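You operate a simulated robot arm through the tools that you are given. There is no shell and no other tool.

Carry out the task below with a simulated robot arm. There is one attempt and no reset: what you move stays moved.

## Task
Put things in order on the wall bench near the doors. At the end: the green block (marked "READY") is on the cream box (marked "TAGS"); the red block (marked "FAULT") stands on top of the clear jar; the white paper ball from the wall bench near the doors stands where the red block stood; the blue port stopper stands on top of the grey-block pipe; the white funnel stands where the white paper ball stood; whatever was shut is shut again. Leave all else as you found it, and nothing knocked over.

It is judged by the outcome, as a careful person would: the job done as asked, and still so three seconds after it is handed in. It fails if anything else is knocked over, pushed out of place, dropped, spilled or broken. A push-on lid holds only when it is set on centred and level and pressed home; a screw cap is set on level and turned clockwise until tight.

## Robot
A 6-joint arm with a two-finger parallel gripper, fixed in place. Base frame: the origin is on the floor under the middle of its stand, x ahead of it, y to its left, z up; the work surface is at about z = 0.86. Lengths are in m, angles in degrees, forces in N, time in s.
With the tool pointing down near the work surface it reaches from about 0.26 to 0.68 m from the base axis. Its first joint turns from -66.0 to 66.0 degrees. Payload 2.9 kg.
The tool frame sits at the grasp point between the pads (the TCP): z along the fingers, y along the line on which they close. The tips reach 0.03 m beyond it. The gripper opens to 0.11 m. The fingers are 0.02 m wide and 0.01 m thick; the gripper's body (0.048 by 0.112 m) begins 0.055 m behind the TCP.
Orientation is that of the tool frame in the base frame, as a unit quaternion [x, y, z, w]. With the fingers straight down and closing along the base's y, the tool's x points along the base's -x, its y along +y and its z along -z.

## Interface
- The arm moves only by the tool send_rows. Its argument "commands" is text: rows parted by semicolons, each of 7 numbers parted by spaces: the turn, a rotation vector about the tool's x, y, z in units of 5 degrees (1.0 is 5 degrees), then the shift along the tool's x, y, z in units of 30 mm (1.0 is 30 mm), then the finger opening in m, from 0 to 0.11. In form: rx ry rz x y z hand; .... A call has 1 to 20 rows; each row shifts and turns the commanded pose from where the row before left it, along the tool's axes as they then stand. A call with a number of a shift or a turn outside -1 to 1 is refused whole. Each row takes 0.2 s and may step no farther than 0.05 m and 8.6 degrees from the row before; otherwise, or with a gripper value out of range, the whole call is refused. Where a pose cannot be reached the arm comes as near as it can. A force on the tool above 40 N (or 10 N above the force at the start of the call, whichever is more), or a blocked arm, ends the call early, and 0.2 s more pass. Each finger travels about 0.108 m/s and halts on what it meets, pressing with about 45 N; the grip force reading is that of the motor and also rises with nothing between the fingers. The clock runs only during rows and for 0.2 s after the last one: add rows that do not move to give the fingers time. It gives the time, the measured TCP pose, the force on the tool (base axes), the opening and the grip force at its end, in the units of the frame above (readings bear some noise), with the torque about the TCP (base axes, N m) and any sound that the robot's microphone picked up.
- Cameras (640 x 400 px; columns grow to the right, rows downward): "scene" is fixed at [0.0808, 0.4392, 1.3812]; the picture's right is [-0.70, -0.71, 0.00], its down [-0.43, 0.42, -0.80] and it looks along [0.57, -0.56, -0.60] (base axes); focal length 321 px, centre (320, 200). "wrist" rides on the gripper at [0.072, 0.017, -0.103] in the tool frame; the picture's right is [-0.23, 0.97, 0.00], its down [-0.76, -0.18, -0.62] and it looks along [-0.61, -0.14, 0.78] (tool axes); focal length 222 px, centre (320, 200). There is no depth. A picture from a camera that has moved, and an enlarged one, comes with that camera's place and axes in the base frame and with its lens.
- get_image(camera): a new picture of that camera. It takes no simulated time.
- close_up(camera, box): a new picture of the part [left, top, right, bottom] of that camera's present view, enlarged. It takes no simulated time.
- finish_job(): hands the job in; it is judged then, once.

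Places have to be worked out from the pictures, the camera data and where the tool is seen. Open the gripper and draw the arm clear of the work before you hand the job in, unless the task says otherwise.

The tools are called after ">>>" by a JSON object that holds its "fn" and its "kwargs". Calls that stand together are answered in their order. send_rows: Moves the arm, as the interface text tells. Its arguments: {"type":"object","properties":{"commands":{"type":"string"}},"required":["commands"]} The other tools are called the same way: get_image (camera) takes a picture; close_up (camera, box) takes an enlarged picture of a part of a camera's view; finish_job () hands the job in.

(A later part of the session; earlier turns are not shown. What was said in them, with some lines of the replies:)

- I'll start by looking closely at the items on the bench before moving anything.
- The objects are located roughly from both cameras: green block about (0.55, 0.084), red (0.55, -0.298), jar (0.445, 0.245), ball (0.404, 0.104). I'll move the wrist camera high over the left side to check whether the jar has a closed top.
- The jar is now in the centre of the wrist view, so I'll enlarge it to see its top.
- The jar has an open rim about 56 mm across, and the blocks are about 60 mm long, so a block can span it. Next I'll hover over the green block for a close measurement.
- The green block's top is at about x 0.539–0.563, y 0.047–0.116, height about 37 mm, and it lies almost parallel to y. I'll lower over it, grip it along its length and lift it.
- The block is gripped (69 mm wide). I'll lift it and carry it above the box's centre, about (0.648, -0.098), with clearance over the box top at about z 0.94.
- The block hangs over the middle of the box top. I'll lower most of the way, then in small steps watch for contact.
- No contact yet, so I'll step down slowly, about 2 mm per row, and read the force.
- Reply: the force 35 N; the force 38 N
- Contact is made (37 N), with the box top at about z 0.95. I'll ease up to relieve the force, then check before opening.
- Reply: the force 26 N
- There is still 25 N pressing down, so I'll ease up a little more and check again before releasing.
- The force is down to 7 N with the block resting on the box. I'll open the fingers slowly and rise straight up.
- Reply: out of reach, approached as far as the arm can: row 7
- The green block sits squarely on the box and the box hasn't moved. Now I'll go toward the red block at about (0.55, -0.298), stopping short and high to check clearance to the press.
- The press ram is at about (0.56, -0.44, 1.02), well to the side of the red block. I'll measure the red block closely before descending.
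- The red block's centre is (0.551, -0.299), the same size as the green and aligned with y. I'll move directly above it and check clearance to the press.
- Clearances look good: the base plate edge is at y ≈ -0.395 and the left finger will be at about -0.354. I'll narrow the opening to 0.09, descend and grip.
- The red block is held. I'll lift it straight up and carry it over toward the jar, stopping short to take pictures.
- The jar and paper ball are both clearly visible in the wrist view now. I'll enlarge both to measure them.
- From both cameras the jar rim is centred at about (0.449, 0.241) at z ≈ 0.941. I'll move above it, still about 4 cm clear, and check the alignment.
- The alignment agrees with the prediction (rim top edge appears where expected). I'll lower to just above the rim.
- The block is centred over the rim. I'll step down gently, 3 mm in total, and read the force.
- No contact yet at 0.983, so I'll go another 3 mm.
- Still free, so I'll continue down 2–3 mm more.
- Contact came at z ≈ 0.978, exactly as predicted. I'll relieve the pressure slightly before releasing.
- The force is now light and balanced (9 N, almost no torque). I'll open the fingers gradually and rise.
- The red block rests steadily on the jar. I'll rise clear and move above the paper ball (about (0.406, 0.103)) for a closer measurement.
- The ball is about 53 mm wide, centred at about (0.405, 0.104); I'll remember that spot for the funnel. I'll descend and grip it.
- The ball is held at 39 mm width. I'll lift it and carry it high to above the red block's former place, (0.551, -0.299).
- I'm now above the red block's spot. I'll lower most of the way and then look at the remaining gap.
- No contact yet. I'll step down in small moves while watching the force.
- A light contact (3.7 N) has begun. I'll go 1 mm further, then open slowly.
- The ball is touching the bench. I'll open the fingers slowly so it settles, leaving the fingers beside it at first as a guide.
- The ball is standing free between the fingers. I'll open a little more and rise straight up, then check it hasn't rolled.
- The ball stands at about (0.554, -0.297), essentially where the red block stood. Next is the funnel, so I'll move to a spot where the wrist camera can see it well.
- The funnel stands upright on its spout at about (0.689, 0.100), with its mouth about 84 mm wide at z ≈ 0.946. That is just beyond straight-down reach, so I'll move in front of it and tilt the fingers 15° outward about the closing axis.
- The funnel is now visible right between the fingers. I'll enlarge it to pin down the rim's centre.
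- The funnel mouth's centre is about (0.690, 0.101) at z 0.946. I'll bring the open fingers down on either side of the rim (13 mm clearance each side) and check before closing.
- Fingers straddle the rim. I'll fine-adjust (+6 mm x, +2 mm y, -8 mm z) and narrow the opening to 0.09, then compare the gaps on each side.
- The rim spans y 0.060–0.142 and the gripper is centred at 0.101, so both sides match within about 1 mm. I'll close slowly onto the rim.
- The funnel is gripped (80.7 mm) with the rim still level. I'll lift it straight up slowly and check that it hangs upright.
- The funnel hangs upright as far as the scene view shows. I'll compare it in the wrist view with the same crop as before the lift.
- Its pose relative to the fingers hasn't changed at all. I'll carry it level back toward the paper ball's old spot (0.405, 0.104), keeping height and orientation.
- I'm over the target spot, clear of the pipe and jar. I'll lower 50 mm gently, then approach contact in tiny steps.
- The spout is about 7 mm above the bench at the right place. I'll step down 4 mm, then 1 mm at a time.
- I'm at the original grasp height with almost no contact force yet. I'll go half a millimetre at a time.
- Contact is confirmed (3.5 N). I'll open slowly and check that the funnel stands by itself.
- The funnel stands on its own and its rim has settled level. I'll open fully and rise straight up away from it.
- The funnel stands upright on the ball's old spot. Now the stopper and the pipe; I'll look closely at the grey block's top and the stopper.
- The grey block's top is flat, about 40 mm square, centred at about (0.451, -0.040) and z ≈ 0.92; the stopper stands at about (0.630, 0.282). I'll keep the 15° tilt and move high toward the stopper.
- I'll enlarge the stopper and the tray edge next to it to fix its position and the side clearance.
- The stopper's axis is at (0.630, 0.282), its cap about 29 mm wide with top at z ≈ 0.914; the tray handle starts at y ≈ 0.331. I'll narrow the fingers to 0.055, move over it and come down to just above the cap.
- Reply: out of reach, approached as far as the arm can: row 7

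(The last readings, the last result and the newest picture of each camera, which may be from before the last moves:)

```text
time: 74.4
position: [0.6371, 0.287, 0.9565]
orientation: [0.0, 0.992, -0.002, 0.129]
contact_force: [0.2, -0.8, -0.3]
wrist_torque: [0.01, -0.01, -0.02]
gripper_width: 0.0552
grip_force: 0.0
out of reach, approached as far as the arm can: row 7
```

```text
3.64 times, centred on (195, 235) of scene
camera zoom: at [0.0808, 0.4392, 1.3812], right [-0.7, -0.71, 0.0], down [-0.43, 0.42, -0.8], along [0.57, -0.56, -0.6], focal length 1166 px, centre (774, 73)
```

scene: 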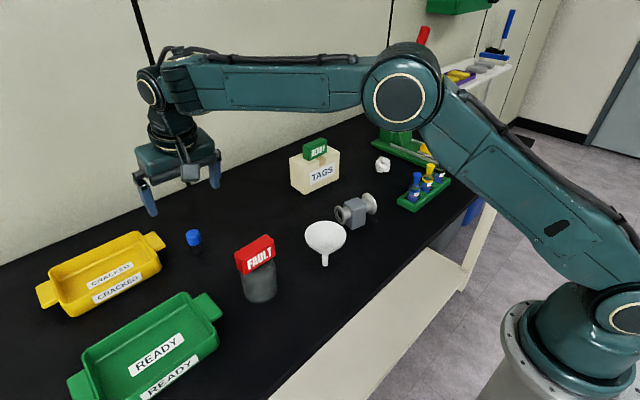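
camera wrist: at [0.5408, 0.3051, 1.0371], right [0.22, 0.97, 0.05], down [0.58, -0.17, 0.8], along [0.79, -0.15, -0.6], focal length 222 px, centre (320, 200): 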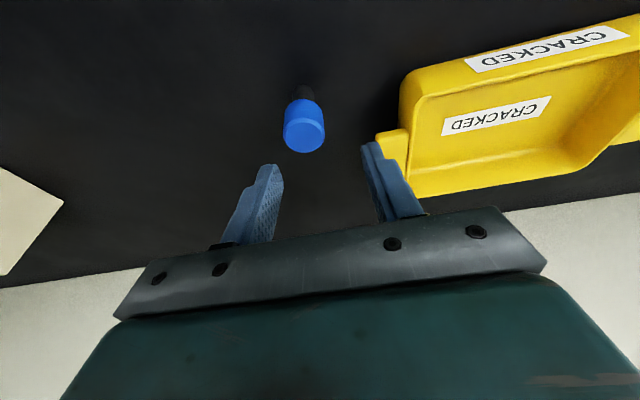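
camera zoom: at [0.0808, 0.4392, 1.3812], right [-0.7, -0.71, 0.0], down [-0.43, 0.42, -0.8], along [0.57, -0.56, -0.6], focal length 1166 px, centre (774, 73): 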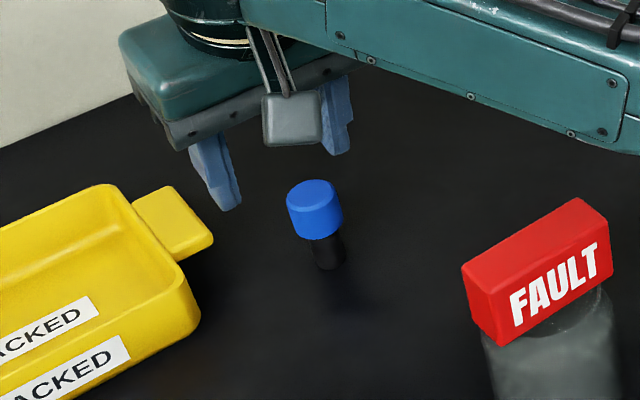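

The last step reported a reach limit and stopped at (0.637, 0.287, 0.957), off target but touching nothing. I'll shift back toward the stopper's axis at this height to see how the arm responds.

>>> {"fn": "send_rows", "kwargs": {"commands": "0 0 0 0.225 -0.167 -0.06 0.055;0 0 0 0 0 0 0.055"}}

```text
time: 75.0
position: [0.6375, 0.2848, 0.96]
orientation: [0.0, 0.992, -0.002, 0.129]
contact_force: [0.3, 0.6, -0.1]
wrist_torque: [-0.02, 0.01, 0.0]
gripper_width: 0.0549
grip_force: 0.1
out of reach, approached as far as the arm can: row 1
```

Still limited, even moving inward. I'll look at the whole arm to understand what limits it.

>>> {"fn": "get_image", "kwargs": {"camera": "scene"}}

>>> {"fn": "get_image", "kwargs": {"camera": "wrist"}}

```text
taken
```

scene: 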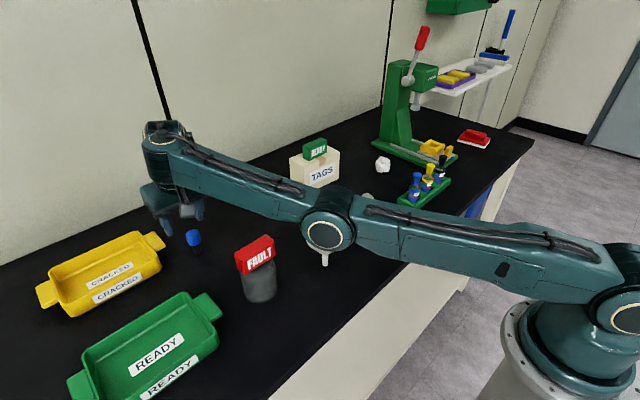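

```text
taken
camera wrist: at [0.5396, 0.3038, 1.0414], right [0.22, 0.97, 0.05], down [0.58, -0.17, 0.8], along [0.79, -0.15, -0.6], focal length 222 px, centre (320, 200)
```

wrist: 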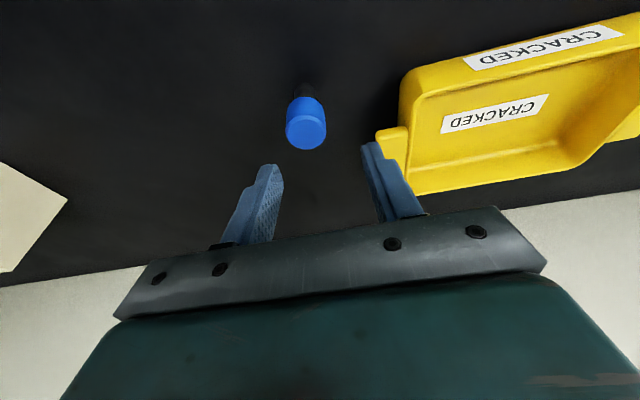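

The arm's elbow has dropped into a low configuration, uncomfortably close above the funnel. Before moving, I'll check that the funnel, red block and jar are untouched.

>>> {"fn": "close_up", "kwargs": {"camera": "scene", "box": [230, 170, 400, 310]}}

>>> {"fn": "close_up", "kwargs": {"camera": "scene", "box": [120, 110, 260, 270]}}

```text
2.86 times, centred on (315, 240) of scene
camera zoom: at [0.0808, 0.4392, 1.3812], right [-0.7, -0.71, 0.0], down [-0.43, 0.42, -0.8], along [0.57, -0.56, -0.6], focal length 916 px, centre (334, 86)
```

zoom: 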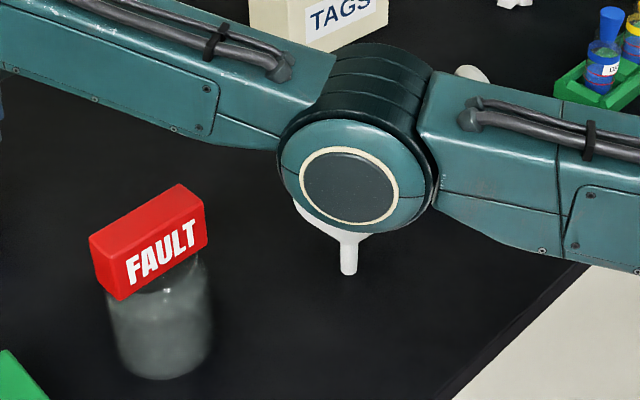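

```text
2.50 times, centred on (190, 190) of scene
camera zoom: at [0.0808, 0.4392, 1.3812], right [-0.7, -0.71, 0.0], down [-0.43, 0.42, -0.8], along [0.57, -0.56, -0.6], focal length 802 px, centre (645, 225)
```

zoom: 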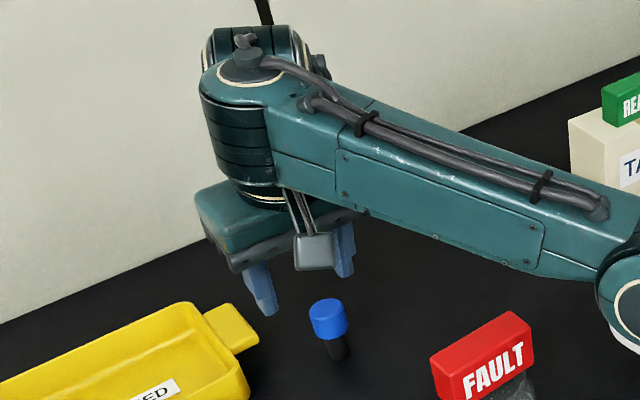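

The funnel, red block and stopper are all still in place; the elbow is a few centimetres above the funnel. I'll look at the wrist and shoulder more closely to decide how to raise the elbow safely.

>>> {"fn": "close_up", "kwargs": {"camera": "scene", "box": [130, 110, 230, 240]}}

>>> {"fn": "close_up", "kwargs": {"camera": "scene", "box": [480, 200, 640, 400]}}

```text
3.08 times, centred on (180, 175) of scene
camera zoom: at [0.0808, 0.4392, 1.3812], right [-0.7, -0.71, 0.0], down [-0.43, 0.42, -0.8], along [0.57, -0.56, -0.6], focal length 987 px, centre (751, 277)
```

zoom: 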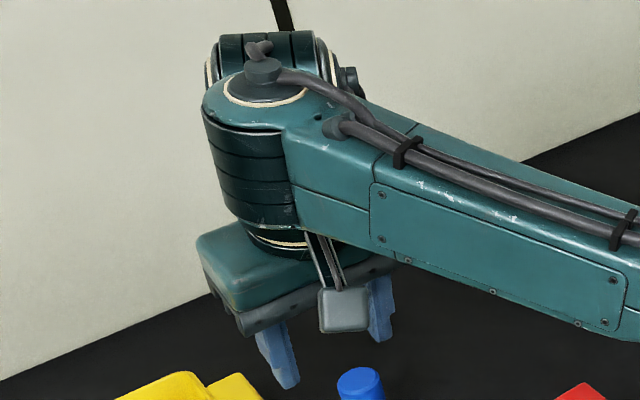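

```text
2.00 times, centred on (560, 300) of scene
camera zoom: at [0.0808, 0.4392, 1.3812], right [-0.7, -0.71, 0.0], down [-0.43, 0.42, -0.8], along [0.57, -0.56, -0.6], focal length 642 px, centre (-160, 0)
```

zoom: 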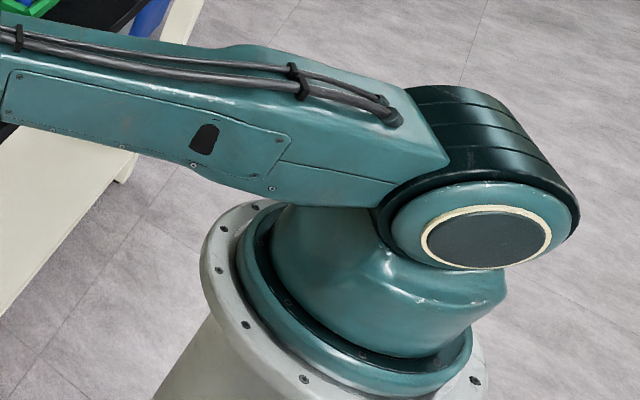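

I'll raise the tool straight up in small steps, which also lifts the elbow away from the funnel, and look again.

>>> {"fn": "send_rows", "kwargs": {"commands": "0 0 0 -0.13 0 -0.483 0.055;0 0 0 -0.13 0 -0.483 0.055;0 0 0 0 0 0 0.055"}}

>>> {"fn": "get_image", "kwargs": {"camera": "scene"}}

```text
time: 75.8
position: [0.6367, 0.2861, 0.9895]
orientation: [0.0, 0.991, 0.0, 0.131]
contact_force: [0.0, -0.1, -0.1]
wrist_torque: [-0.01, -0.01, 0.02]
gripper_width: 0.055
grip_force: 0.1
```

```text
taken
```

scene: 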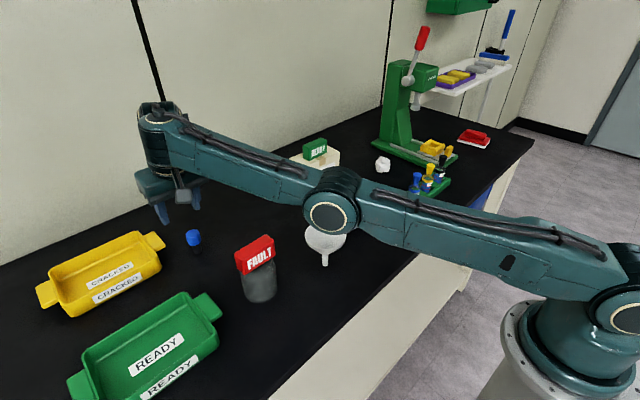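

The elbow rises and the funnel below it is upright and untouched. I'll continue upward.

>>> {"fn": "send_rows", "kwargs": {"commands": "0 0 0 -0.13 0 -0.483 0.055;0 0 0 -0.13 0 -0.483 0.055;0 0 0 0 0 0 0.055"}}

>>> {"fn": "get_image", "kwargs": {"camera": "scene"}}

```text
time: 76.6
position: [0.637, 0.2855, 1.0195]
orientation: [0.0, 0.991, 0.0, 0.132]
contact_force: [0.0, 0.5, -0.6]
wrist_torque: [-0.01, -0.01, 0.02]
gripper_width: 0.0551
grip_force: 0.0
```

```text
taken
```

scene: 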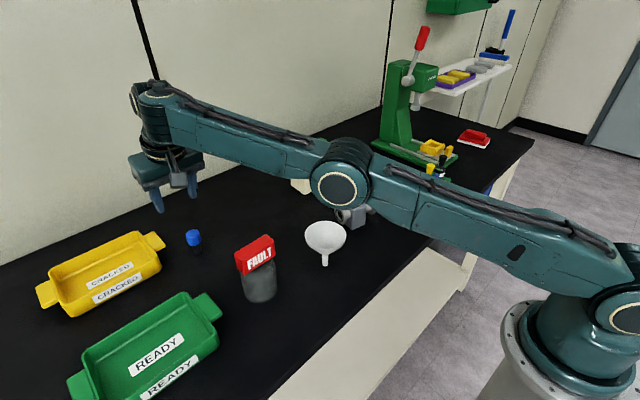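

The funnel is fully visible and upright. I'll keep raising toward the fully extended position.

>>> {"fn": "send_rows", "kwargs": {"commands": "0 0 0 -0.13 0 -0.483 0.055;0 0 0 -0.13 0 -0.483 0.055;0 0 0 0 0 0 0.055"}}

>>> {"fn": "get_image", "kwargs": {"camera": "scene"}}

```text
time: 77.4
position: [0.6253, 0.2882, 1.0465]
orientation: [0.0, 0.991, 0.002, 0.131]
contact_force: [0.4, -0.2, -0.2]
wrist_torque: [0.0, 0.01, 0.03]
gripper_width: 0.0549
grip_force: 0.0
out of reach, approached as far as the arm can: row 1, 2
```

```text
taken
```

scene: 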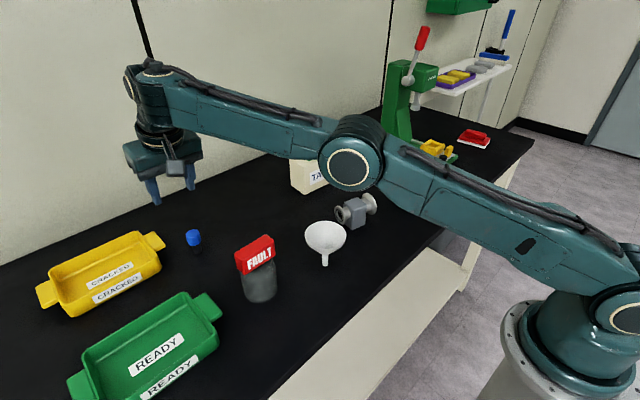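

The arm is nearly straight with the elbow now slightly above the line. I'll retract inward a little and see whether the elbow goes up.

>>> {"fn": "send_rows", "kwargs": {"commands": "0 0 0 0.483 -0.2 -0.13 0.055;0 0 0 0.483 -0.2 -0.13 0.055;0 0 0 0 0 0 0.055"}}

>>> {"fn": "get_image", "kwargs": {"camera": "scene"}}

```text
time: 78.2
position: [0.5976, 0.2759, 1.0464]
orientation: [0.0, 0.991, 0.001, 0.13]
contact_force: [0.0, 0.5, 0.1]
wrist_torque: [0.03, 0.01, -0.02]
gripper_width: 0.0551
grip_force: 0.0
```

```text
taken
```

scene: 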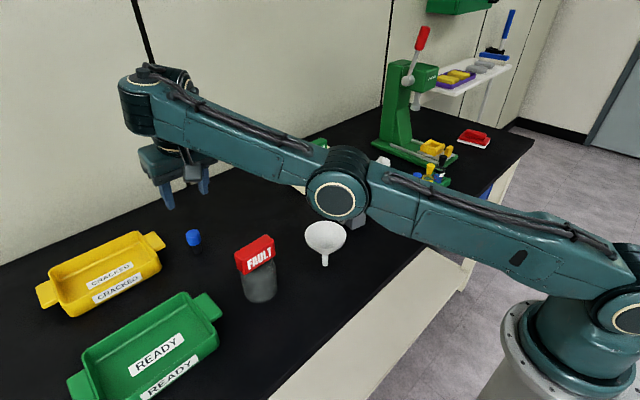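

Still elbow-low. I'll go back out to full extension, then come down-and-in in one move, which should bias the elbow upward.

>>> {"fn": "send_rows", "kwargs": {"commands": "0 0 0 -0.587 0.2 -0.257 0.055;0 0 0 -0.587 0.2 -0.257 0.055;0 0 0 -0.587 0.2 -0.257 0.055;0 0 0 0 0 0 0.055"}}

>>> {"fn": "get_image", "kwargs": {"camera": "scene"}}

```text
time: 79.2
position: [0.6192, 0.2846, 1.0641]
orientation: [0.0, 0.991, 0.001, 0.13]
contact_force: [0.4, -0.9, 0.3]
wrist_torque: [0.02, 0.0, 0.0]
gripper_width: 0.0552
grip_force: 0.0
out of reach, approached as far as the arm can: row 2, 3
```

```text
taken
```

scene: 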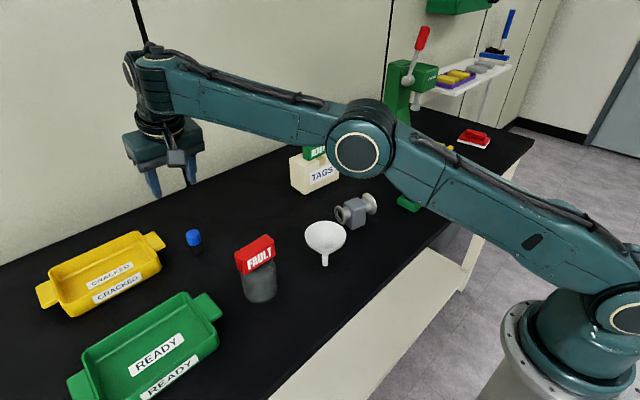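

The arm is at full extension with the elbow slightly raised. Now the down-and-in move.

>>> {"fn": "send_rows", "kwargs": {"commands": "0 0 0 0.42 -0.067 0.923 0.055;0 0 0 0 0 0 0.055"}}

>>> {"fn": "get_image", "kwargs": {"camera": "scene"}}

```text
time: 79.8
position: [0.6147, 0.2823, 1.0342]
orientation: [0.0, 0.991, 0.0, 0.131]
contact_force: [-0.8, 0.8, -0.1]
wrist_torque: [-0.02, -0.03, 0.02]
gripper_width: 0.055
grip_force: 0.1
```

```text
taken
```

scene: 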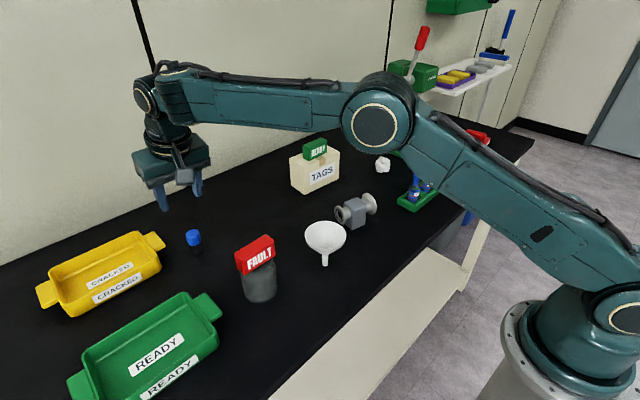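

The elbow is back up and everything below is undisturbed. I'll retract a little from full extension and add 10° more outward tilt so the arm has reach in hand for the low approach.

>>> {"fn": "send_rows", "kwargs": {"commands": "0 0 0 0.5 0 -0.134 0.055;0 -1 0 0 0 0 0.055;0 -1 0 0 0 0 0.055;0 0 0 0 0 0 0.055"}}

>>> {"fn": "get_image", "kwargs": {"camera": "scene"}}

>>> {"fn": "get_image", "kwargs": {"camera": "wrist"}}

```text
time: 80.8
position: [0.599, 0.2835, 1.0343]
orientation: [0.0, 0.976, 0.0, 0.217]
contact_force: [-0.4, 0.0, 0.3]
wrist_torque: [0.01, 0.01, 0.0]
gripper_width: 0.0549
grip_force: 0.1
```

```text
taken
```

scene: 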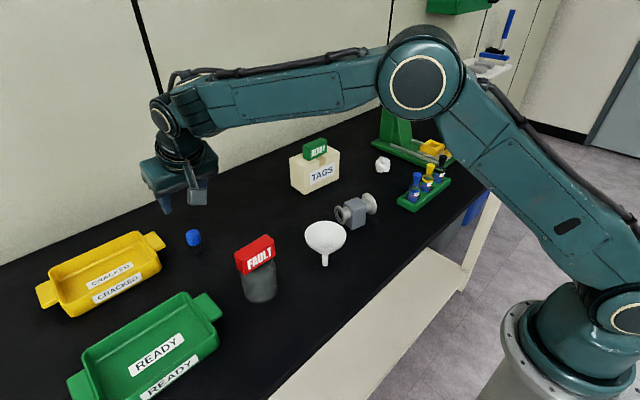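

```text
taken
camera wrist: at [0.4896, 0.3006, 1.0973], right [0.21, 0.97, 0.1], down [0.43, -0.18, 0.89], along [0.88, -0.14, -0.45], focal length 222 px, centre (320, 200)
```

wrist: 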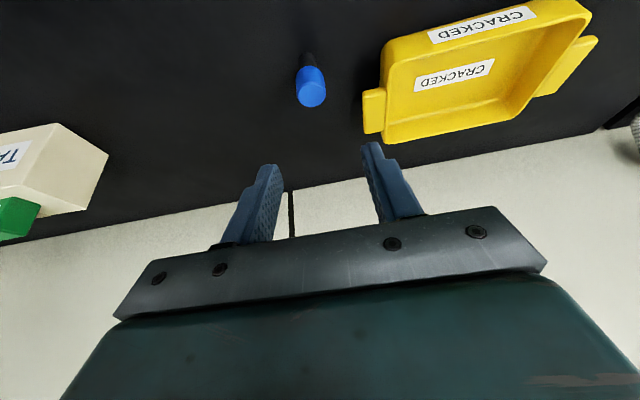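

The arm is well bent now with the elbow high. I'll descend to just above cap height, slightly short of the stopper.

>>> {"fn": "send_rows", "kwargs": {"commands": "0 0 0 0.26 -0.01 0.847 0.055;0 0 0 0.26 -0.01 0.847 0.055;0 0 0 0.26 -0.01 0.847 0.055;0 0 0 0 0 0 0.055"}}

>>> {"fn": "get_image", "kwargs": {"camera": "scene"}}

>>> {"fn": "get_image", "kwargs": {"camera": "wrist"}}

```text
time: 81.8
position: [0.6106, 0.2821, 0.955]
orientation: [-0.001, 0.976, 0.0, 0.216]
contact_force: [0.4, -0.5, -0.1]
wrist_torque: [0.0, -0.02, 0.01]
gripper_width: 0.0551
grip_force: 0.0
```

```text
taken
```

scene: 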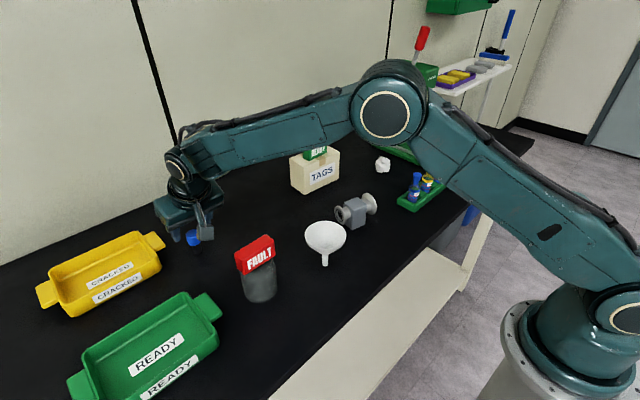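

```text
taken
camera wrist: at [0.5012, 0.2995, 1.0178], right [0.21, 0.97, 0.1], down [0.43, -0.18, 0.89], along [0.88, -0.14, -0.45], focal length 222 px, centre (320, 200)
```

wrist: 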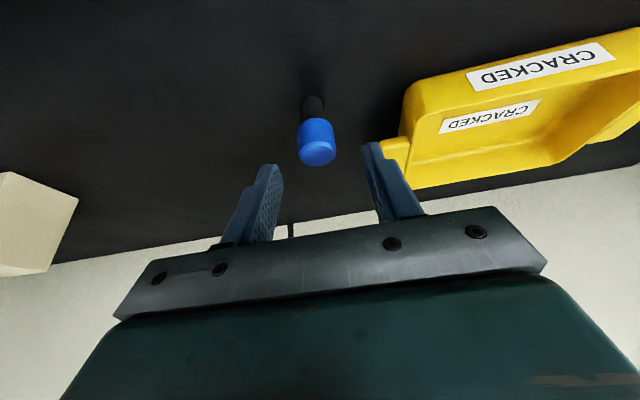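

I'll enlarge the view between the fingers to fix the cap's position relative to them.

>>> {"fn": "close_up", "kwargs": {"camera": "wrist", "box": [230, 80, 420, 220]}}

>>> {"fn": "close_up", "kwargs": {"camera": "scene", "box": [140, 170, 250, 270]}}

```text
2.86 times, centred on (325, 150) of wrist
camera zoom: at [0.5012, 0.2995, 1.0178], right [0.21, 0.97, 0.1], down [0.43, -0.18, 0.89], along [0.88, -0.14, -0.45], focal length 635 px, centre (306, 343)
```

zoom: 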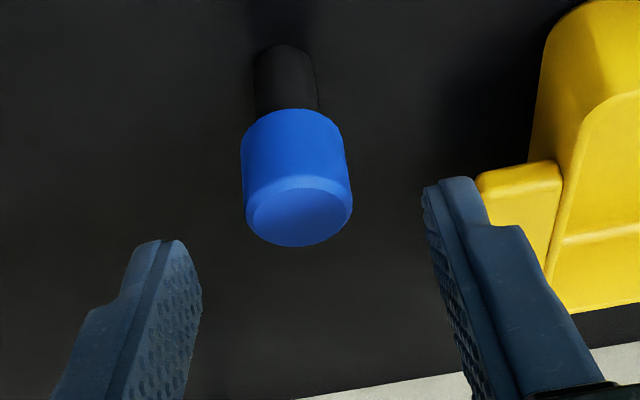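

```text
4.00 times, centred on (195, 220) of scene
camera zoom: at [0.0808, 0.4392, 1.3812], right [-0.7, -0.71, 0.0], down [-0.43, 0.42, -0.8], along [0.57, -0.56, -0.6], focal length 1283 px, centre (820, 120)
```

zoom: 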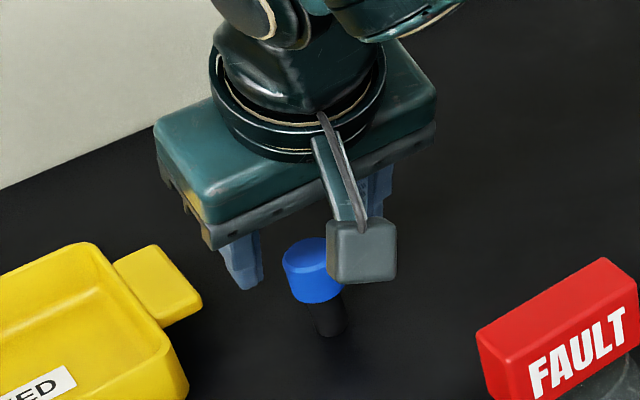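

The cap's axis is at (0.6305, 0.2815), centred between the fingers. I'll move 20 mm outward, then straight down to put the pads around the cap.

>>> {"fn": "send_rows", "kwargs": {"commands": "0 0 0 -0.604 0 0.282 0.05;0 0 0 0.249 0 0.534 0.05;0 0 0 0.249 0 0.534 0.05;0 0 0 0.249 0 0.534 0.05;0 0 0 0 0 0 0.05"}}

>>> {"fn": "close_up", "kwargs": {"camera": "wrist", "box": [230, 80, 420, 220]}}

>>> {"fn": "get_image", "kwargs": {"camera": "scene"}}

```text
time: 83.0
position: [0.6297, 0.2824, 0.9027]
orientation: [0.0, 0.976, 0.0, 0.216]
contact_force: [0.4, -0.7, 1.1]
wrist_torque: [0.03, -0.02, -0.03]
gripper_width: 0.0502
grip_force: 0.2
```

```text
2.86 times, centred on (325, 150) of wrist
camera zoom: at [0.5209, 0.2998, 0.9652], right [0.21, 0.97, 0.1], down [0.43, -0.18, 0.89], along [0.88, -0.14, -0.45], focal length 635 px, centre (306, 343)
```

zoom: 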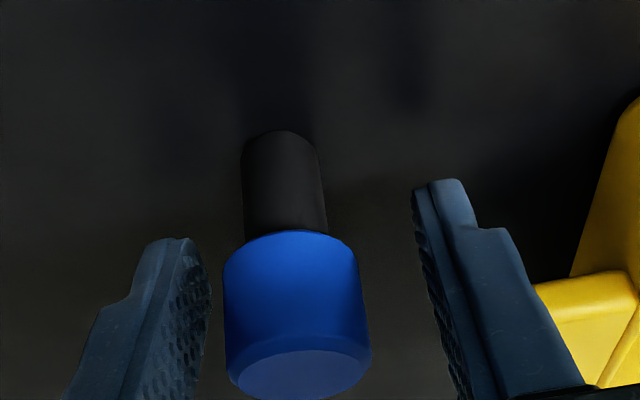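

```text
taken
```

scene: 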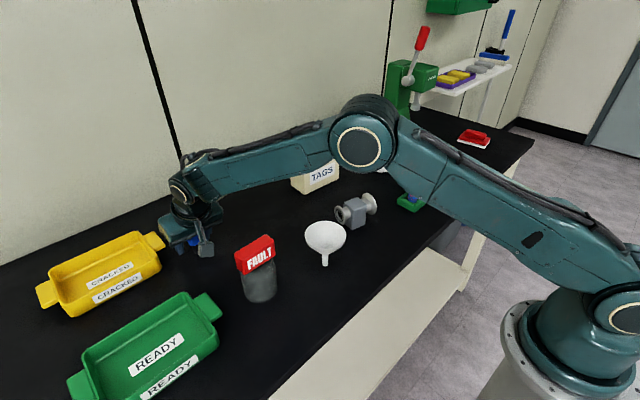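

The cap sits about 2 mm toward -y of the finger centre. I'll shift -2 mm in y and then close slowly on the cap.

>>> {"fn": "send_rows", "kwargs": {"commands": "0 0 0 0 -0.067 0 0.05;0 0 0 0 0 0 0.042;0 0 0 0 0 0 0.036;0 0 0 0 0 0 0.033;0 0 0 0 0 0 0.031;0 0 0 0 0 0 0.029;0 0 0 0 0 0 0.026;0 0 0 0 0 0 0.02;0 0 0 0 0 0 0.02"}}

>>> {"fn": "close_up", "kwargs": {"camera": "wrist", "box": [230, 80, 420, 220]}}

>>> {"fn": "close_up", "kwargs": {"camera": "scene", "box": [140, 170, 250, 270]}}

```text
time: 85.0
position: [0.631, 0.2799, 0.9028]
orientation: [0.0, 0.976, 0.0, 0.217]
contact_force: [0.0, -0.3, -0.6]
wrist_torque: [0.02, 0.04, -0.02]
gripper_width: 0.0265
grip_force: 45.1
```

```text
2.86 times, centred on (325, 150) of wrist
camera zoom: at [0.5209, 0.2977, 0.9653], right [0.21, 0.97, 0.1], down [0.43, -0.18, 0.89], along [0.88, -0.14, -0.45], focal length 635 px, centre (306, 343)
```

zoom: 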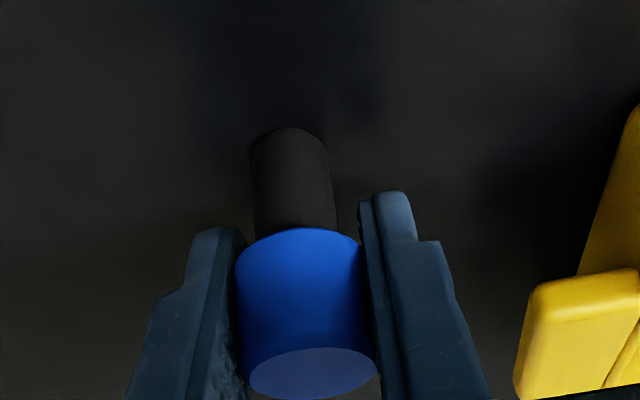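

```text
4.00 times, centred on (195, 220) of scene
camera zoom: at [0.0808, 0.4392, 1.3812], right [-0.7, -0.71, 0.0], down [-0.43, 0.42, -0.8], along [0.57, -0.56, -0.6], focal length 1283 px, centre (820, 120)
```

zoom: 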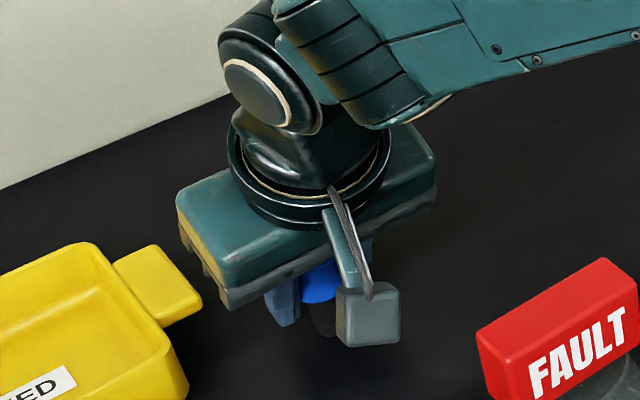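

The stopper is gripped at 26.5 mm. I'll lift it straight up 60 mm and check it.

>>> {"fn": "send_rows", "kwargs": {"commands": "0 0 0 -0.212 0 -0.453 0.02;0 0 0 -0.423 0 -0.906 0.02;0 0 0 -0.212 0 -0.453 0.02;0 0 0 0 0 0 0.02"}}

>>> {"fn": "get_image", "kwargs": {"camera": "wrist"}}

>>> {"fn": "get_image", "kwargs": {"camera": "scene"}}

```text
time: 86.0
position: [0.6309, 0.2807, 0.9627]
orientation: [-0.001, 0.976, 0.001, 0.216]
contact_force: [0.1, -0.6, -0.6]
wrist_torque: [0.02, 0.0, 0.02]
gripper_width: 0.0263
grip_force: 45.4
```

```text
taken
camera wrist: at [0.5213, 0.2973, 1.0251], right [0.21, 0.97, 0.1], down [0.43, -0.18, 0.89], along [0.88, -0.14, -0.45], focal length 222 px, centre (320, 200)
```

wrist: 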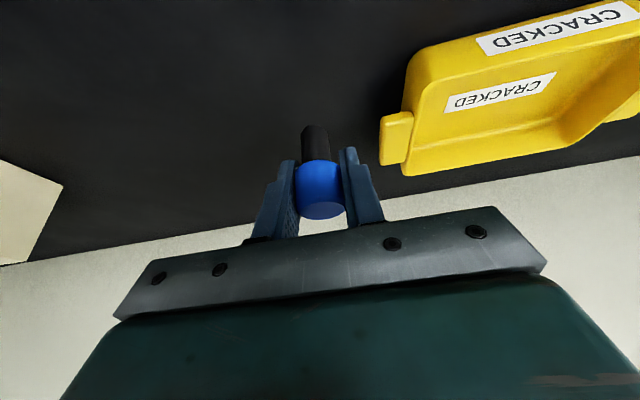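

```text
taken
```

scene: 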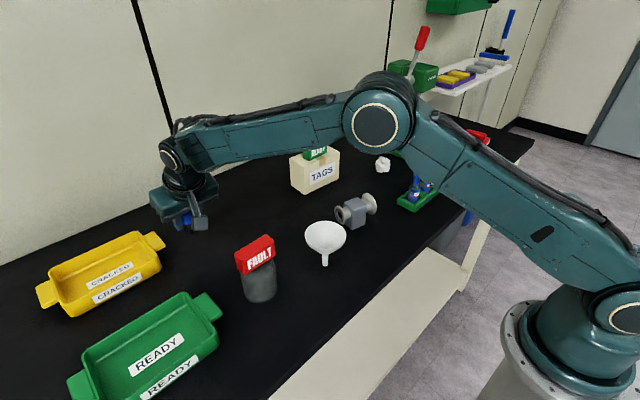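

The stopper is held firmly, as before the lift. I'll carry it in two legs to above the grey block, staying high over the funnel's neighbourhood.

>>> {"fn": "send_rows", "kwargs": {"commands": "0 0 0 0.212 -0.87 -0.666 0.02;0 0 0 0.212 -0.87 -0.666 0.02;0 0 0 0.212 -0.87 -0.666 0.02;0 0 0 0.212 -0.87 -0.666 0.02;0 0 0 0.212 -0.87 -0.666 0.02;0 0 0 0.447 -0.792 -0.117 0.02;0 0 0 0.447 -0.792 -0.117 0.02;0 0 0 0.447 -0.792 -0.117 0.02;0 0 0 0.447 -0.792 -0.117 0.02;0 0 0 0.447 -0.792 -0.117 0.02;0 0 0 0.447 -0.792 -0.117 0.02;0 0 0 0.447 -0.792 -0.117 0.02;0 0 0 0.447 -0.792 -0.117 0.02;0 0 0 0 0 0 0.02"}}

>>> {"fn": "get_image", "kwargs": {"camera": "scene"}}

>>> {"fn": "get_image", "kwargs": {"camera": "wrist"}}

```text
time: 89.0
position: [0.4504, -0.04, 1.0211]
orientation: [0.001, 0.976, 0.0, 0.216]
contact_force: [-0.3, 0.4, 0.4]
wrist_torque: [-0.03, -0.01, 0.01]
gripper_width: 0.0261
grip_force: 44.9
```

```text
taken
```

scene: 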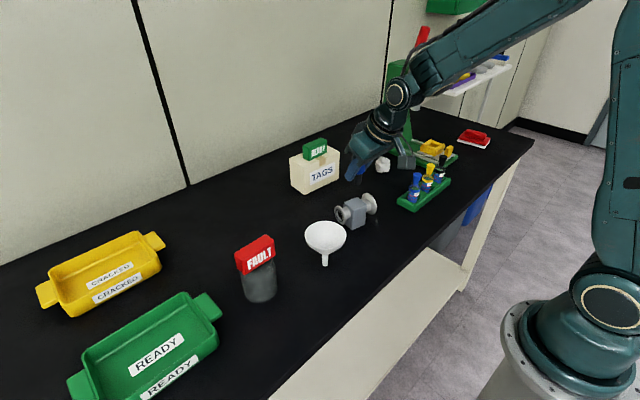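

```text
taken
camera wrist: at [0.3408, -0.0235, 1.0837], right [0.21, 0.97, 0.1], down [0.43, -0.18, 0.89], along [0.88, -0.14, -0.45], focal length 222 px, centre (320, 200)
```

wrist: 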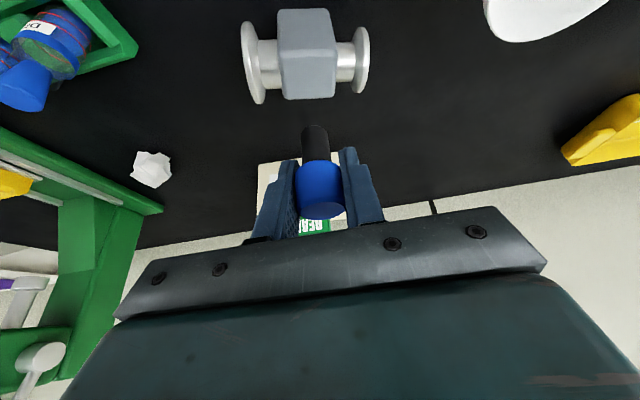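

I'll enlarge both views to refine the block-top centre relative to the held stopper.

>>> {"fn": "close_up", "kwargs": {"camera": "wrist", "box": [230, 0, 390, 110]}}

>>> {"fn": "close_up", "kwargs": {"camera": "scene", "box": [310, 130, 420, 240]}}

>>> {"fn": "close_up", "kwargs": {"camera": "wrist", "box": [230, 80, 420, 220]}}

```text
3.64 times, centred on (310, 55) of wrist
camera zoom: at [0.3408, -0.0235, 1.0837], right [0.21, 0.97, 0.1], down [0.43, -0.18, 0.89], along [0.88, -0.14, -0.45], focal length 808 px, centre (356, 727)
```

zoom: 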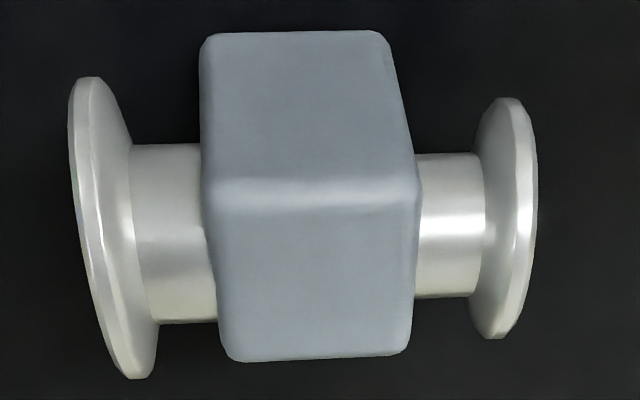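

```text
3.64 times, centred on (365, 185) of scene
camera zoom: at [0.0808, 0.4392, 1.3812], right [-0.7, -0.71, 0.0], down [-0.43, 0.42, -0.8], along [0.57, -0.56, -0.6], focal length 1166 px, centre (156, 254)
```

zoom: 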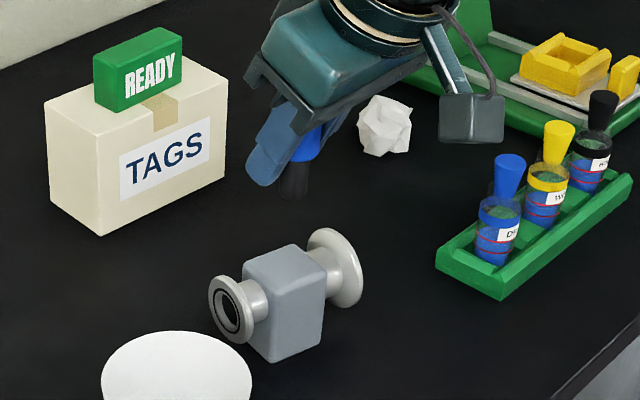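

```text
2.86 times, centred on (325, 150) of wrist
camera zoom: at [0.3408, -0.0235, 1.0837], right [0.21, 0.97, 0.1], down [0.43, -0.18, 0.89], along [0.88, -0.14, -0.45], focal length 635 px, centre (306, 343)
```

zoom: 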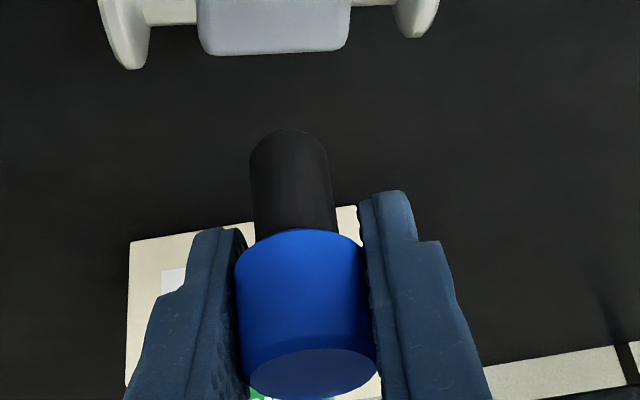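

The block top's centre works out to (0.452, -0.039), and the stopper hangs over it within 2 mm. I'll nudge +1.5 mm in x and descend to about 13 mm above expected contact.

>>> {"fn": "send_rows", "kwargs": {"commands": "0 0 0 0.196 0.006 0.46 0.02;0 0 0 0.196 0.006 0.46 0.02;0 0 0 0.196 0.006 0.46 0.02;0 0 0 0 0 0 0.02"}}

>>> {"fn": "close_up", "kwargs": {"camera": "scene", "box": [320, 160, 400, 240]}}

>>> {"fn": "get_image", "kwargs": {"camera": "wrist"}}

```text
time: 90.0
position: [0.4505, -0.0407, 0.9756]
orientation: [0.0, 0.976, 0.0, 0.217]
contact_force: [0.1, 0.9, -0.4]
wrist_torque: [0.0, 0.04, 0.03]
gripper_width: 0.0263
grip_force: 44.8
```

```text
5.00 times, centred on (360, 200) of scene
camera zoom: at [0.0808, 0.4392, 1.3812], right [-0.7, -0.71, 0.0], down [-0.43, 0.42, -0.8], along [0.57, -0.56, -0.6], focal length 1604 px, centre (120, 200)
```

zoom: 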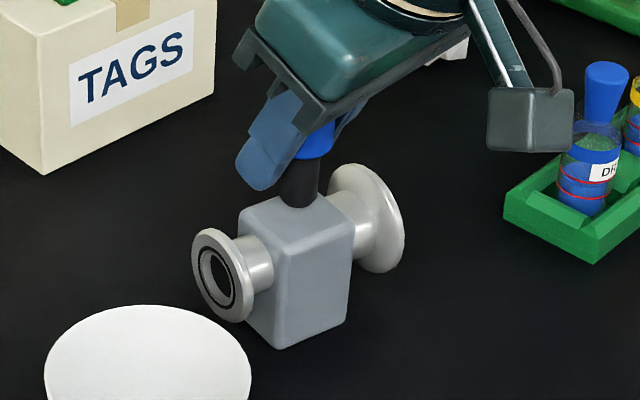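

```text
taken
camera wrist: at [0.3418, -0.0229, 1.0376], right [0.21, 0.97, 0.1], down [0.43, -0.18, 0.89], along [0.88, -0.14, -0.45], focal length 222 px, centre (320, 200)
```

wrist: 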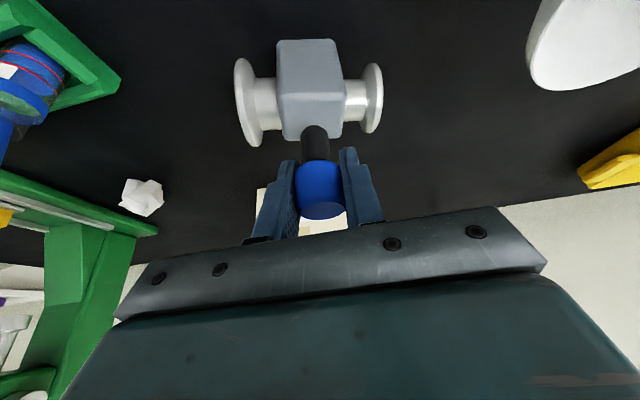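

The shaft is right above the middle of the block top. I'll lower 6 mm, then proceed in small force-checked steps.

>>> {"fn": "send_rows", "kwargs": {"commands": "0 0 0 0.0423 0 0.0906 0.02;0 0 0 0.0423 0 0.0906 0.02;0 0 0 0 0 0 0.02"}}

```text
time: 90.8
position: [0.4512, -0.041, 0.969]
orientation: [0.0, 0.976, 0.0, 0.217]
contact_force: [-0.3, 1.0, -0.1]
wrist_torque: [-0.02, 0.0, -0.01]
gripper_width: 0.0263
grip_force: 45.0
```

>>> {"fn": "send_rows", "kwargs": {"commands": "0 0 0 0.0282 0 0.0604 0.02;0 0 0 0 0 0 0.02"}}

>>> {"fn": "close_up", "kwargs": {"camera": "scene", "box": [330, 170, 390, 230]}}

```text
time: 91.4
position: [0.4508, -0.0407, 0.9671]
orientation: [0.001, 0.976, 0.0, 0.216]
contact_force: [0.9, 0.0, -0.2]
wrist_torque: [-0.02, -0.01, 0.0]
gripper_width: 0.0262
grip_force: 45.1
```

```text
6.67 times, centred on (360, 200) of scene
camera zoom: at [0.0808, 0.4392, 1.3812], right [-0.7, -0.71, 0.0], down [-0.43, 0.42, -0.8], along [0.57, -0.56, -0.6], focal length 2139 px, centre (53, 200)
```

zoom: 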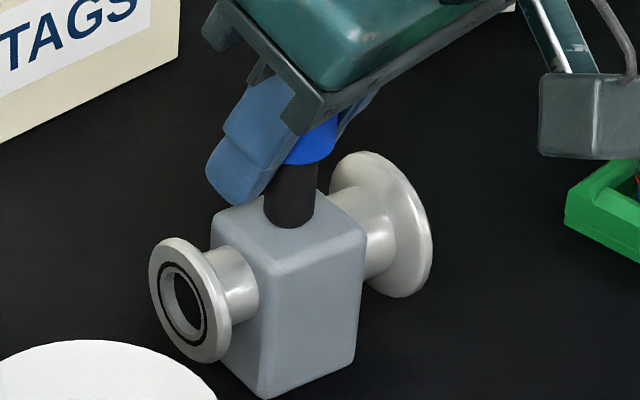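

The shaft is centred on the block top with about 3 mm left. I'll continue in 1–1.5 mm steps.

>>> {"fn": "send_rows", "kwargs": {"commands": "0 0 0 0.0212 0 0.0453 0.02;0 0 0 0 0 0 0.02"}}

```text
time: 92.0
position: [0.4516, -0.0405, 0.9659]
orientation: [0.0, 0.976, 0.0, 0.218]
contact_force: [-5.4, 0.8, 14.7]
wrist_torque: [0.01, 0.26, 0.02]
gripper_width: 0.0262
grip_force: 45.2
```

Contact (14.7 N) at z ≈ 0.966. I'll ease up slightly to reduce the load before releasing.

>>> {"fn": "send_rows", "kwargs": {"commands": "0 0 0 -0.0113 0 -0.0242 0.02;0 0 0 0 0 0 0.02;0 0 0 0 0 0 0.02"}}

>>> {"fn": "close_up", "kwargs": {"camera": "scene", "box": [330, 170, 390, 230]}}

```text
time: 92.8
position: [0.452, -0.0408, 0.9659]
orientation: [0.0, 0.976, 0.0, 0.218]
contact_force: [2.2, 0.4, 10.7]
wrist_torque: [-0.01, -0.05, -0.01]
gripper_width: 0.026
grip_force: 45.2
```

```text
6.67 times, centred on (360, 200) of scene
camera zoom: at [0.0807, 0.4392, 1.3812], right [-0.7, -0.71, 0.0], down [-0.43, 0.42, -0.8], along [0.57, -0.56, -0.6], focal length 2139 px, centre (53, 200)
```

zoom: 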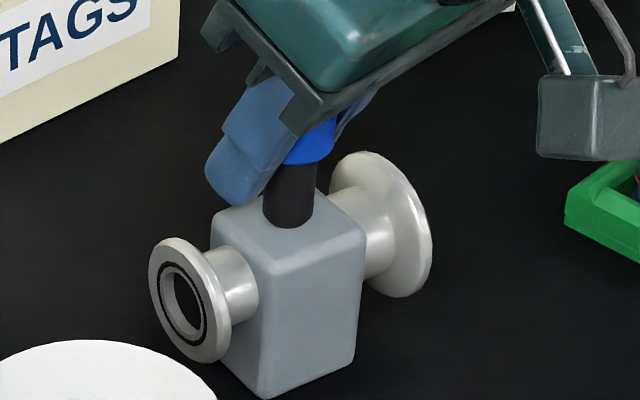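

The force is balanced at about 11 N. One more tiny ease, then I'll open slowly.

>>> {"fn": "send_rows", "kwargs": {"commands": "0 0 0 -0.0085 0 -0.0181 0.02;0 0 0 0 0 0 0.02"}}

```text
time: 93.4
position: [0.4525, -0.0402, 0.9653]
orientation: [0.0, 0.976, 0.0, 0.218]
contact_force: [4.4, 0.3, 5.4]
wrist_torque: [0.01, -0.17, 0.01]
gripper_width: 0.0263
grip_force: 45.2
```

The load is now small (about 5 N). I'll open the fingers gradually and check that the stopper stands.

>>> {"fn": "send_rows", "kwargs": {"commands": "0 0 0 0 0 0 0.0275;0 0 0 0 0 0 0.029;0 0 0 0 0 0 0.032;0 0 0 0 0 0 0.037;0 0 0 0 0 0 0.045;0 0 0 0 0 0 0.055;0 0 0 0 0 0 0.055"}}

>>> {"fn": "close_up", "kwargs": {"camera": "scene", "box": [330, 170, 390, 230]}}

>>> {"fn": "get_image", "kwargs": {"camera": "wrist"}}

```text
time: 95.0
position: [0.4523, -0.0401, 0.9663]
orientation: [0.0, 0.976, 0.0, 0.217]
contact_force: [0.1, 1.2, -0.3]
wrist_torque: [-0.01, -0.01, 0.03]
gripper_width: 0.0549
grip_force: 0.0
```

```text
6.67 times, centred on (360, 200) of scene
camera zoom: at [0.0808, 0.4392, 1.3812], right [-0.7, -0.71, 0.0], down [-0.43, 0.42, -0.8], along [0.57, -0.56, -0.6], focal length 2139 px, centre (53, 200)
```

zoom: 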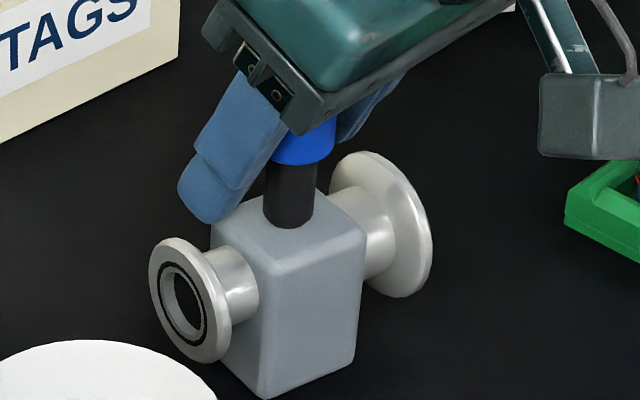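

```text
taken
camera wrist: at [0.342, -0.0229, 1.0294], right [0.21, 0.97, 0.1], down [0.43, -0.18, 0.89], along [0.88, -0.14, -0.45], focal length 222 px, centre (320, 200)
```

wrist: 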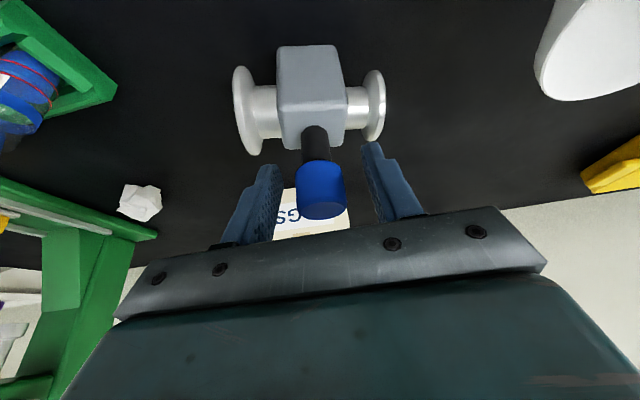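

The stopper stands centred on the grey block. I'll rise straight up with the fingers well clear on both sides.

>>> {"fn": "send_rows", "kwargs": {"commands": "0 0 0 -0.212 0 -0.453 0.055;0 0 0 -0.423 0 -0.906 0.055;0 0 0 -0.423 0 -0.906 0.055;0 0 0 -0.423 0 -0.906 0.055;0 0 0 0 0 0 0.06"}}

>>> {"fn": "get_image", "kwargs": {"camera": "scene"}}

>>> {"fn": "get_image", "kwargs": {"camera": "wrist"}}

```text
time: 96.2
position: [0.4516, -0.0406, 1.0719]
orientation: [0.0, 0.976, 0.0, 0.216]
contact_force: [0.0, 0.3, 0.6]
wrist_torque: [0.01, 0.03, 0.02]
gripper_width: 0.0598
grip_force: 0.0
```

```text
taken
```

scene: 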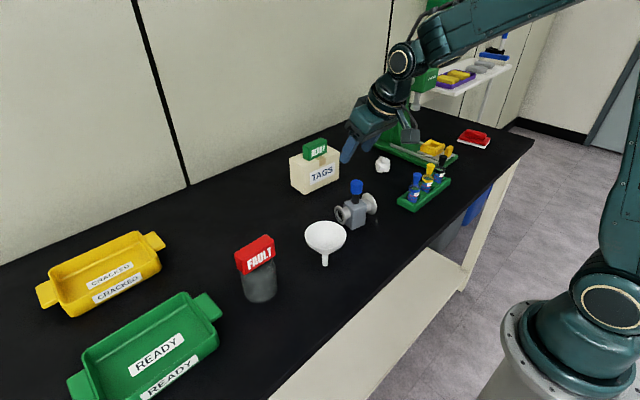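

```text
taken
camera wrist: at [0.3424, -0.0224, 1.1345], right [0.21, 0.97, 0.1], down [0.43, -0.18, 0.89], along [0.88, -0.14, -0.45], focal length 222 px, centre (320, 200)
```

wrist: 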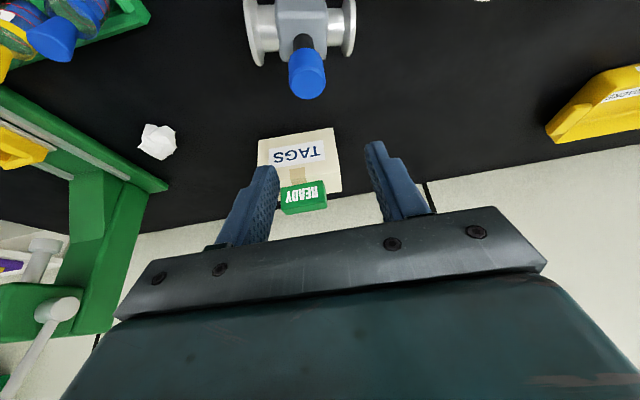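

All five placements look done. I'll rise further, level the tool and open the gripper so the arm is clear of the work.

>>> {"fn": "send_rows", "kwargs": {"commands": "0 0 0 -0.423 0 -0.906 0.08;0 0 0 -0.423 0 -0.906 0.1;0 1 0 0 0 0 0.11;0 1 0 0 0 0 0.11;0 1 0 0 0 0 0.11;0 1 0 0 0 0 0.11;0 1 0 0 0 0 0.11;0 0 0 0 0 0 0.11"}}

>>> {"fn": "get_image", "kwargs": {"camera": "scene"}}

>>> {"fn": "get_image", "kwargs": {"camera": "wrist"}}

```text
time: 98.0
position: [0.4523, -0.0396, 1.132]
orientation: [0.0, 1.0, 0.0, 0.0]
contact_force: [-0.3, -0.4, -0.5]
wrist_torque: [0.02, 0.0, 0.01]
gripper_width: 0.1099
grip_force: 0.1
```

```text
taken
```

scene: 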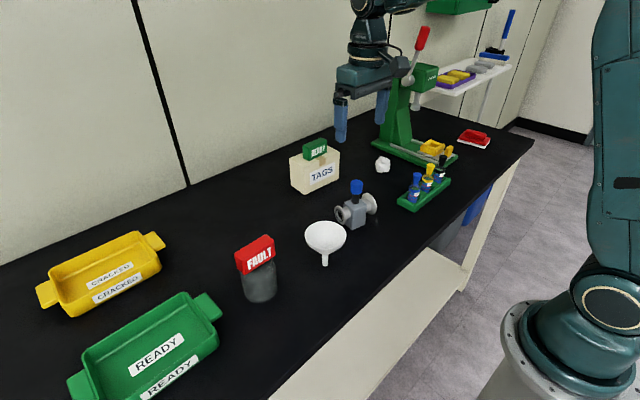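

```text
taken
camera wrist: at [0.3791, -0.0228, 1.235], right [0.23, 0.97, 0.0], down [0.76, -0.18, 0.62], along [0.61, -0.14, -0.78], focal length 222 px, centre (320, 200)
```

wrist: 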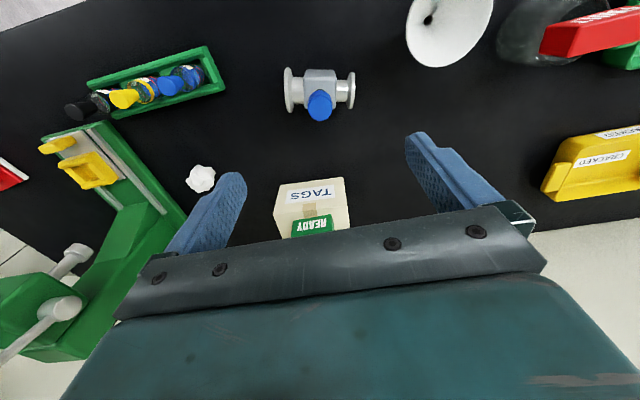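

The arm is up and clear. I'll do a final close inspection of each placement before handing in.

>>> {"fn": "close_up", "kwargs": {"camera": "scene", "box": [220, 170, 400, 310]}}

>>> {"fn": "close_up", "kwargs": {"camera": "scene", "box": [270, 110, 480, 230]}}

```text
2.86 times, centred on (310, 240) of scene
camera zoom: at [0.0808, 0.4392, 1.3812], right [-0.7, -0.71, 0.0], down [-0.43, 0.42, -0.8], along [0.57, -0.56, -0.6], focal length 916 px, centre (349, 86)
```

zoom: 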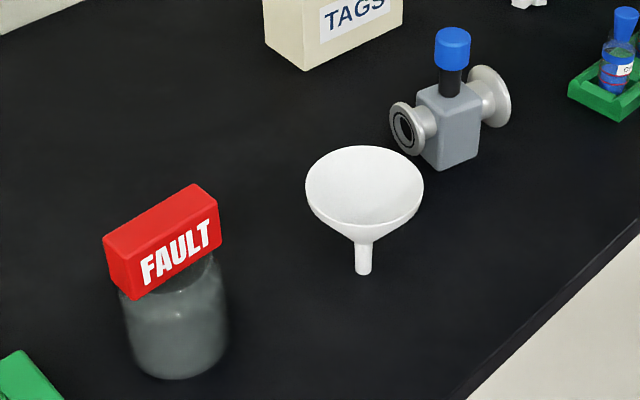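

```text
3.05 times, centred on (375, 170) of scene
camera zoom: at [0.0808, 0.4392, 1.3812], right [-0.7, -0.71, 0.0], down [-0.43, 0.42, -0.8], along [0.57, -0.56, -0.6], focal length 978 px, centre (152, 291)
```

zoom: 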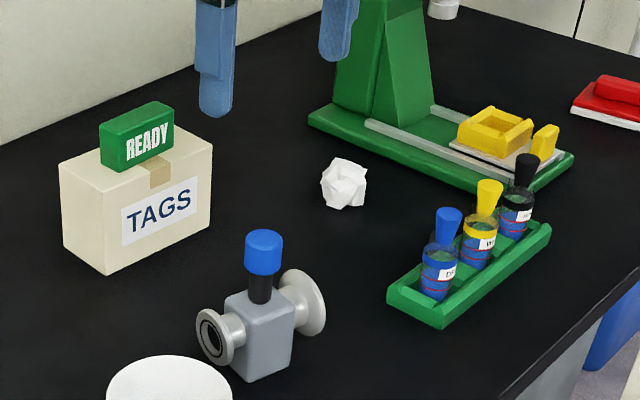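

I checked every placement up close. The green block is on the box and the red block is on the jar. The ball stands where the red block stood, the funnel stands upright where the ball was, and the stopper stands on the grey block. Nothing was opened and nothing else was moved, so I'm handing the job in.

>>> {"fn": "finish_job", "kwargs": {}}

```text
The job is handed in.
```

The bench is in the order you asked for, and the job is handed in. I checked each placement in close-up pictures just before handing in:

- **Green block ("READY"):** sits flat on top of the cream "TAGS" box.
- **Red block ("FAULT"):** rests across the rim of the clear jar.
- **White paper ball:** stands where the red block stood, within about 4 mm.
- **White funnel:** stands upright on its spout where the ball was, also within about 4 mm.
- **Blue port stopper:** stands near the middle of the grey block's flat top.

Nothing was opened, so there was nothing to shut again. Nothing else looked moved or knocked over.

While I was reaching for the stopper, the arm briefly flipped into an elbow-low position a few centimetres above the funnel. It touched nothing, and I brought the elbow back up before continuing.

The arm finished raised, clear of the work and with the gripper open.
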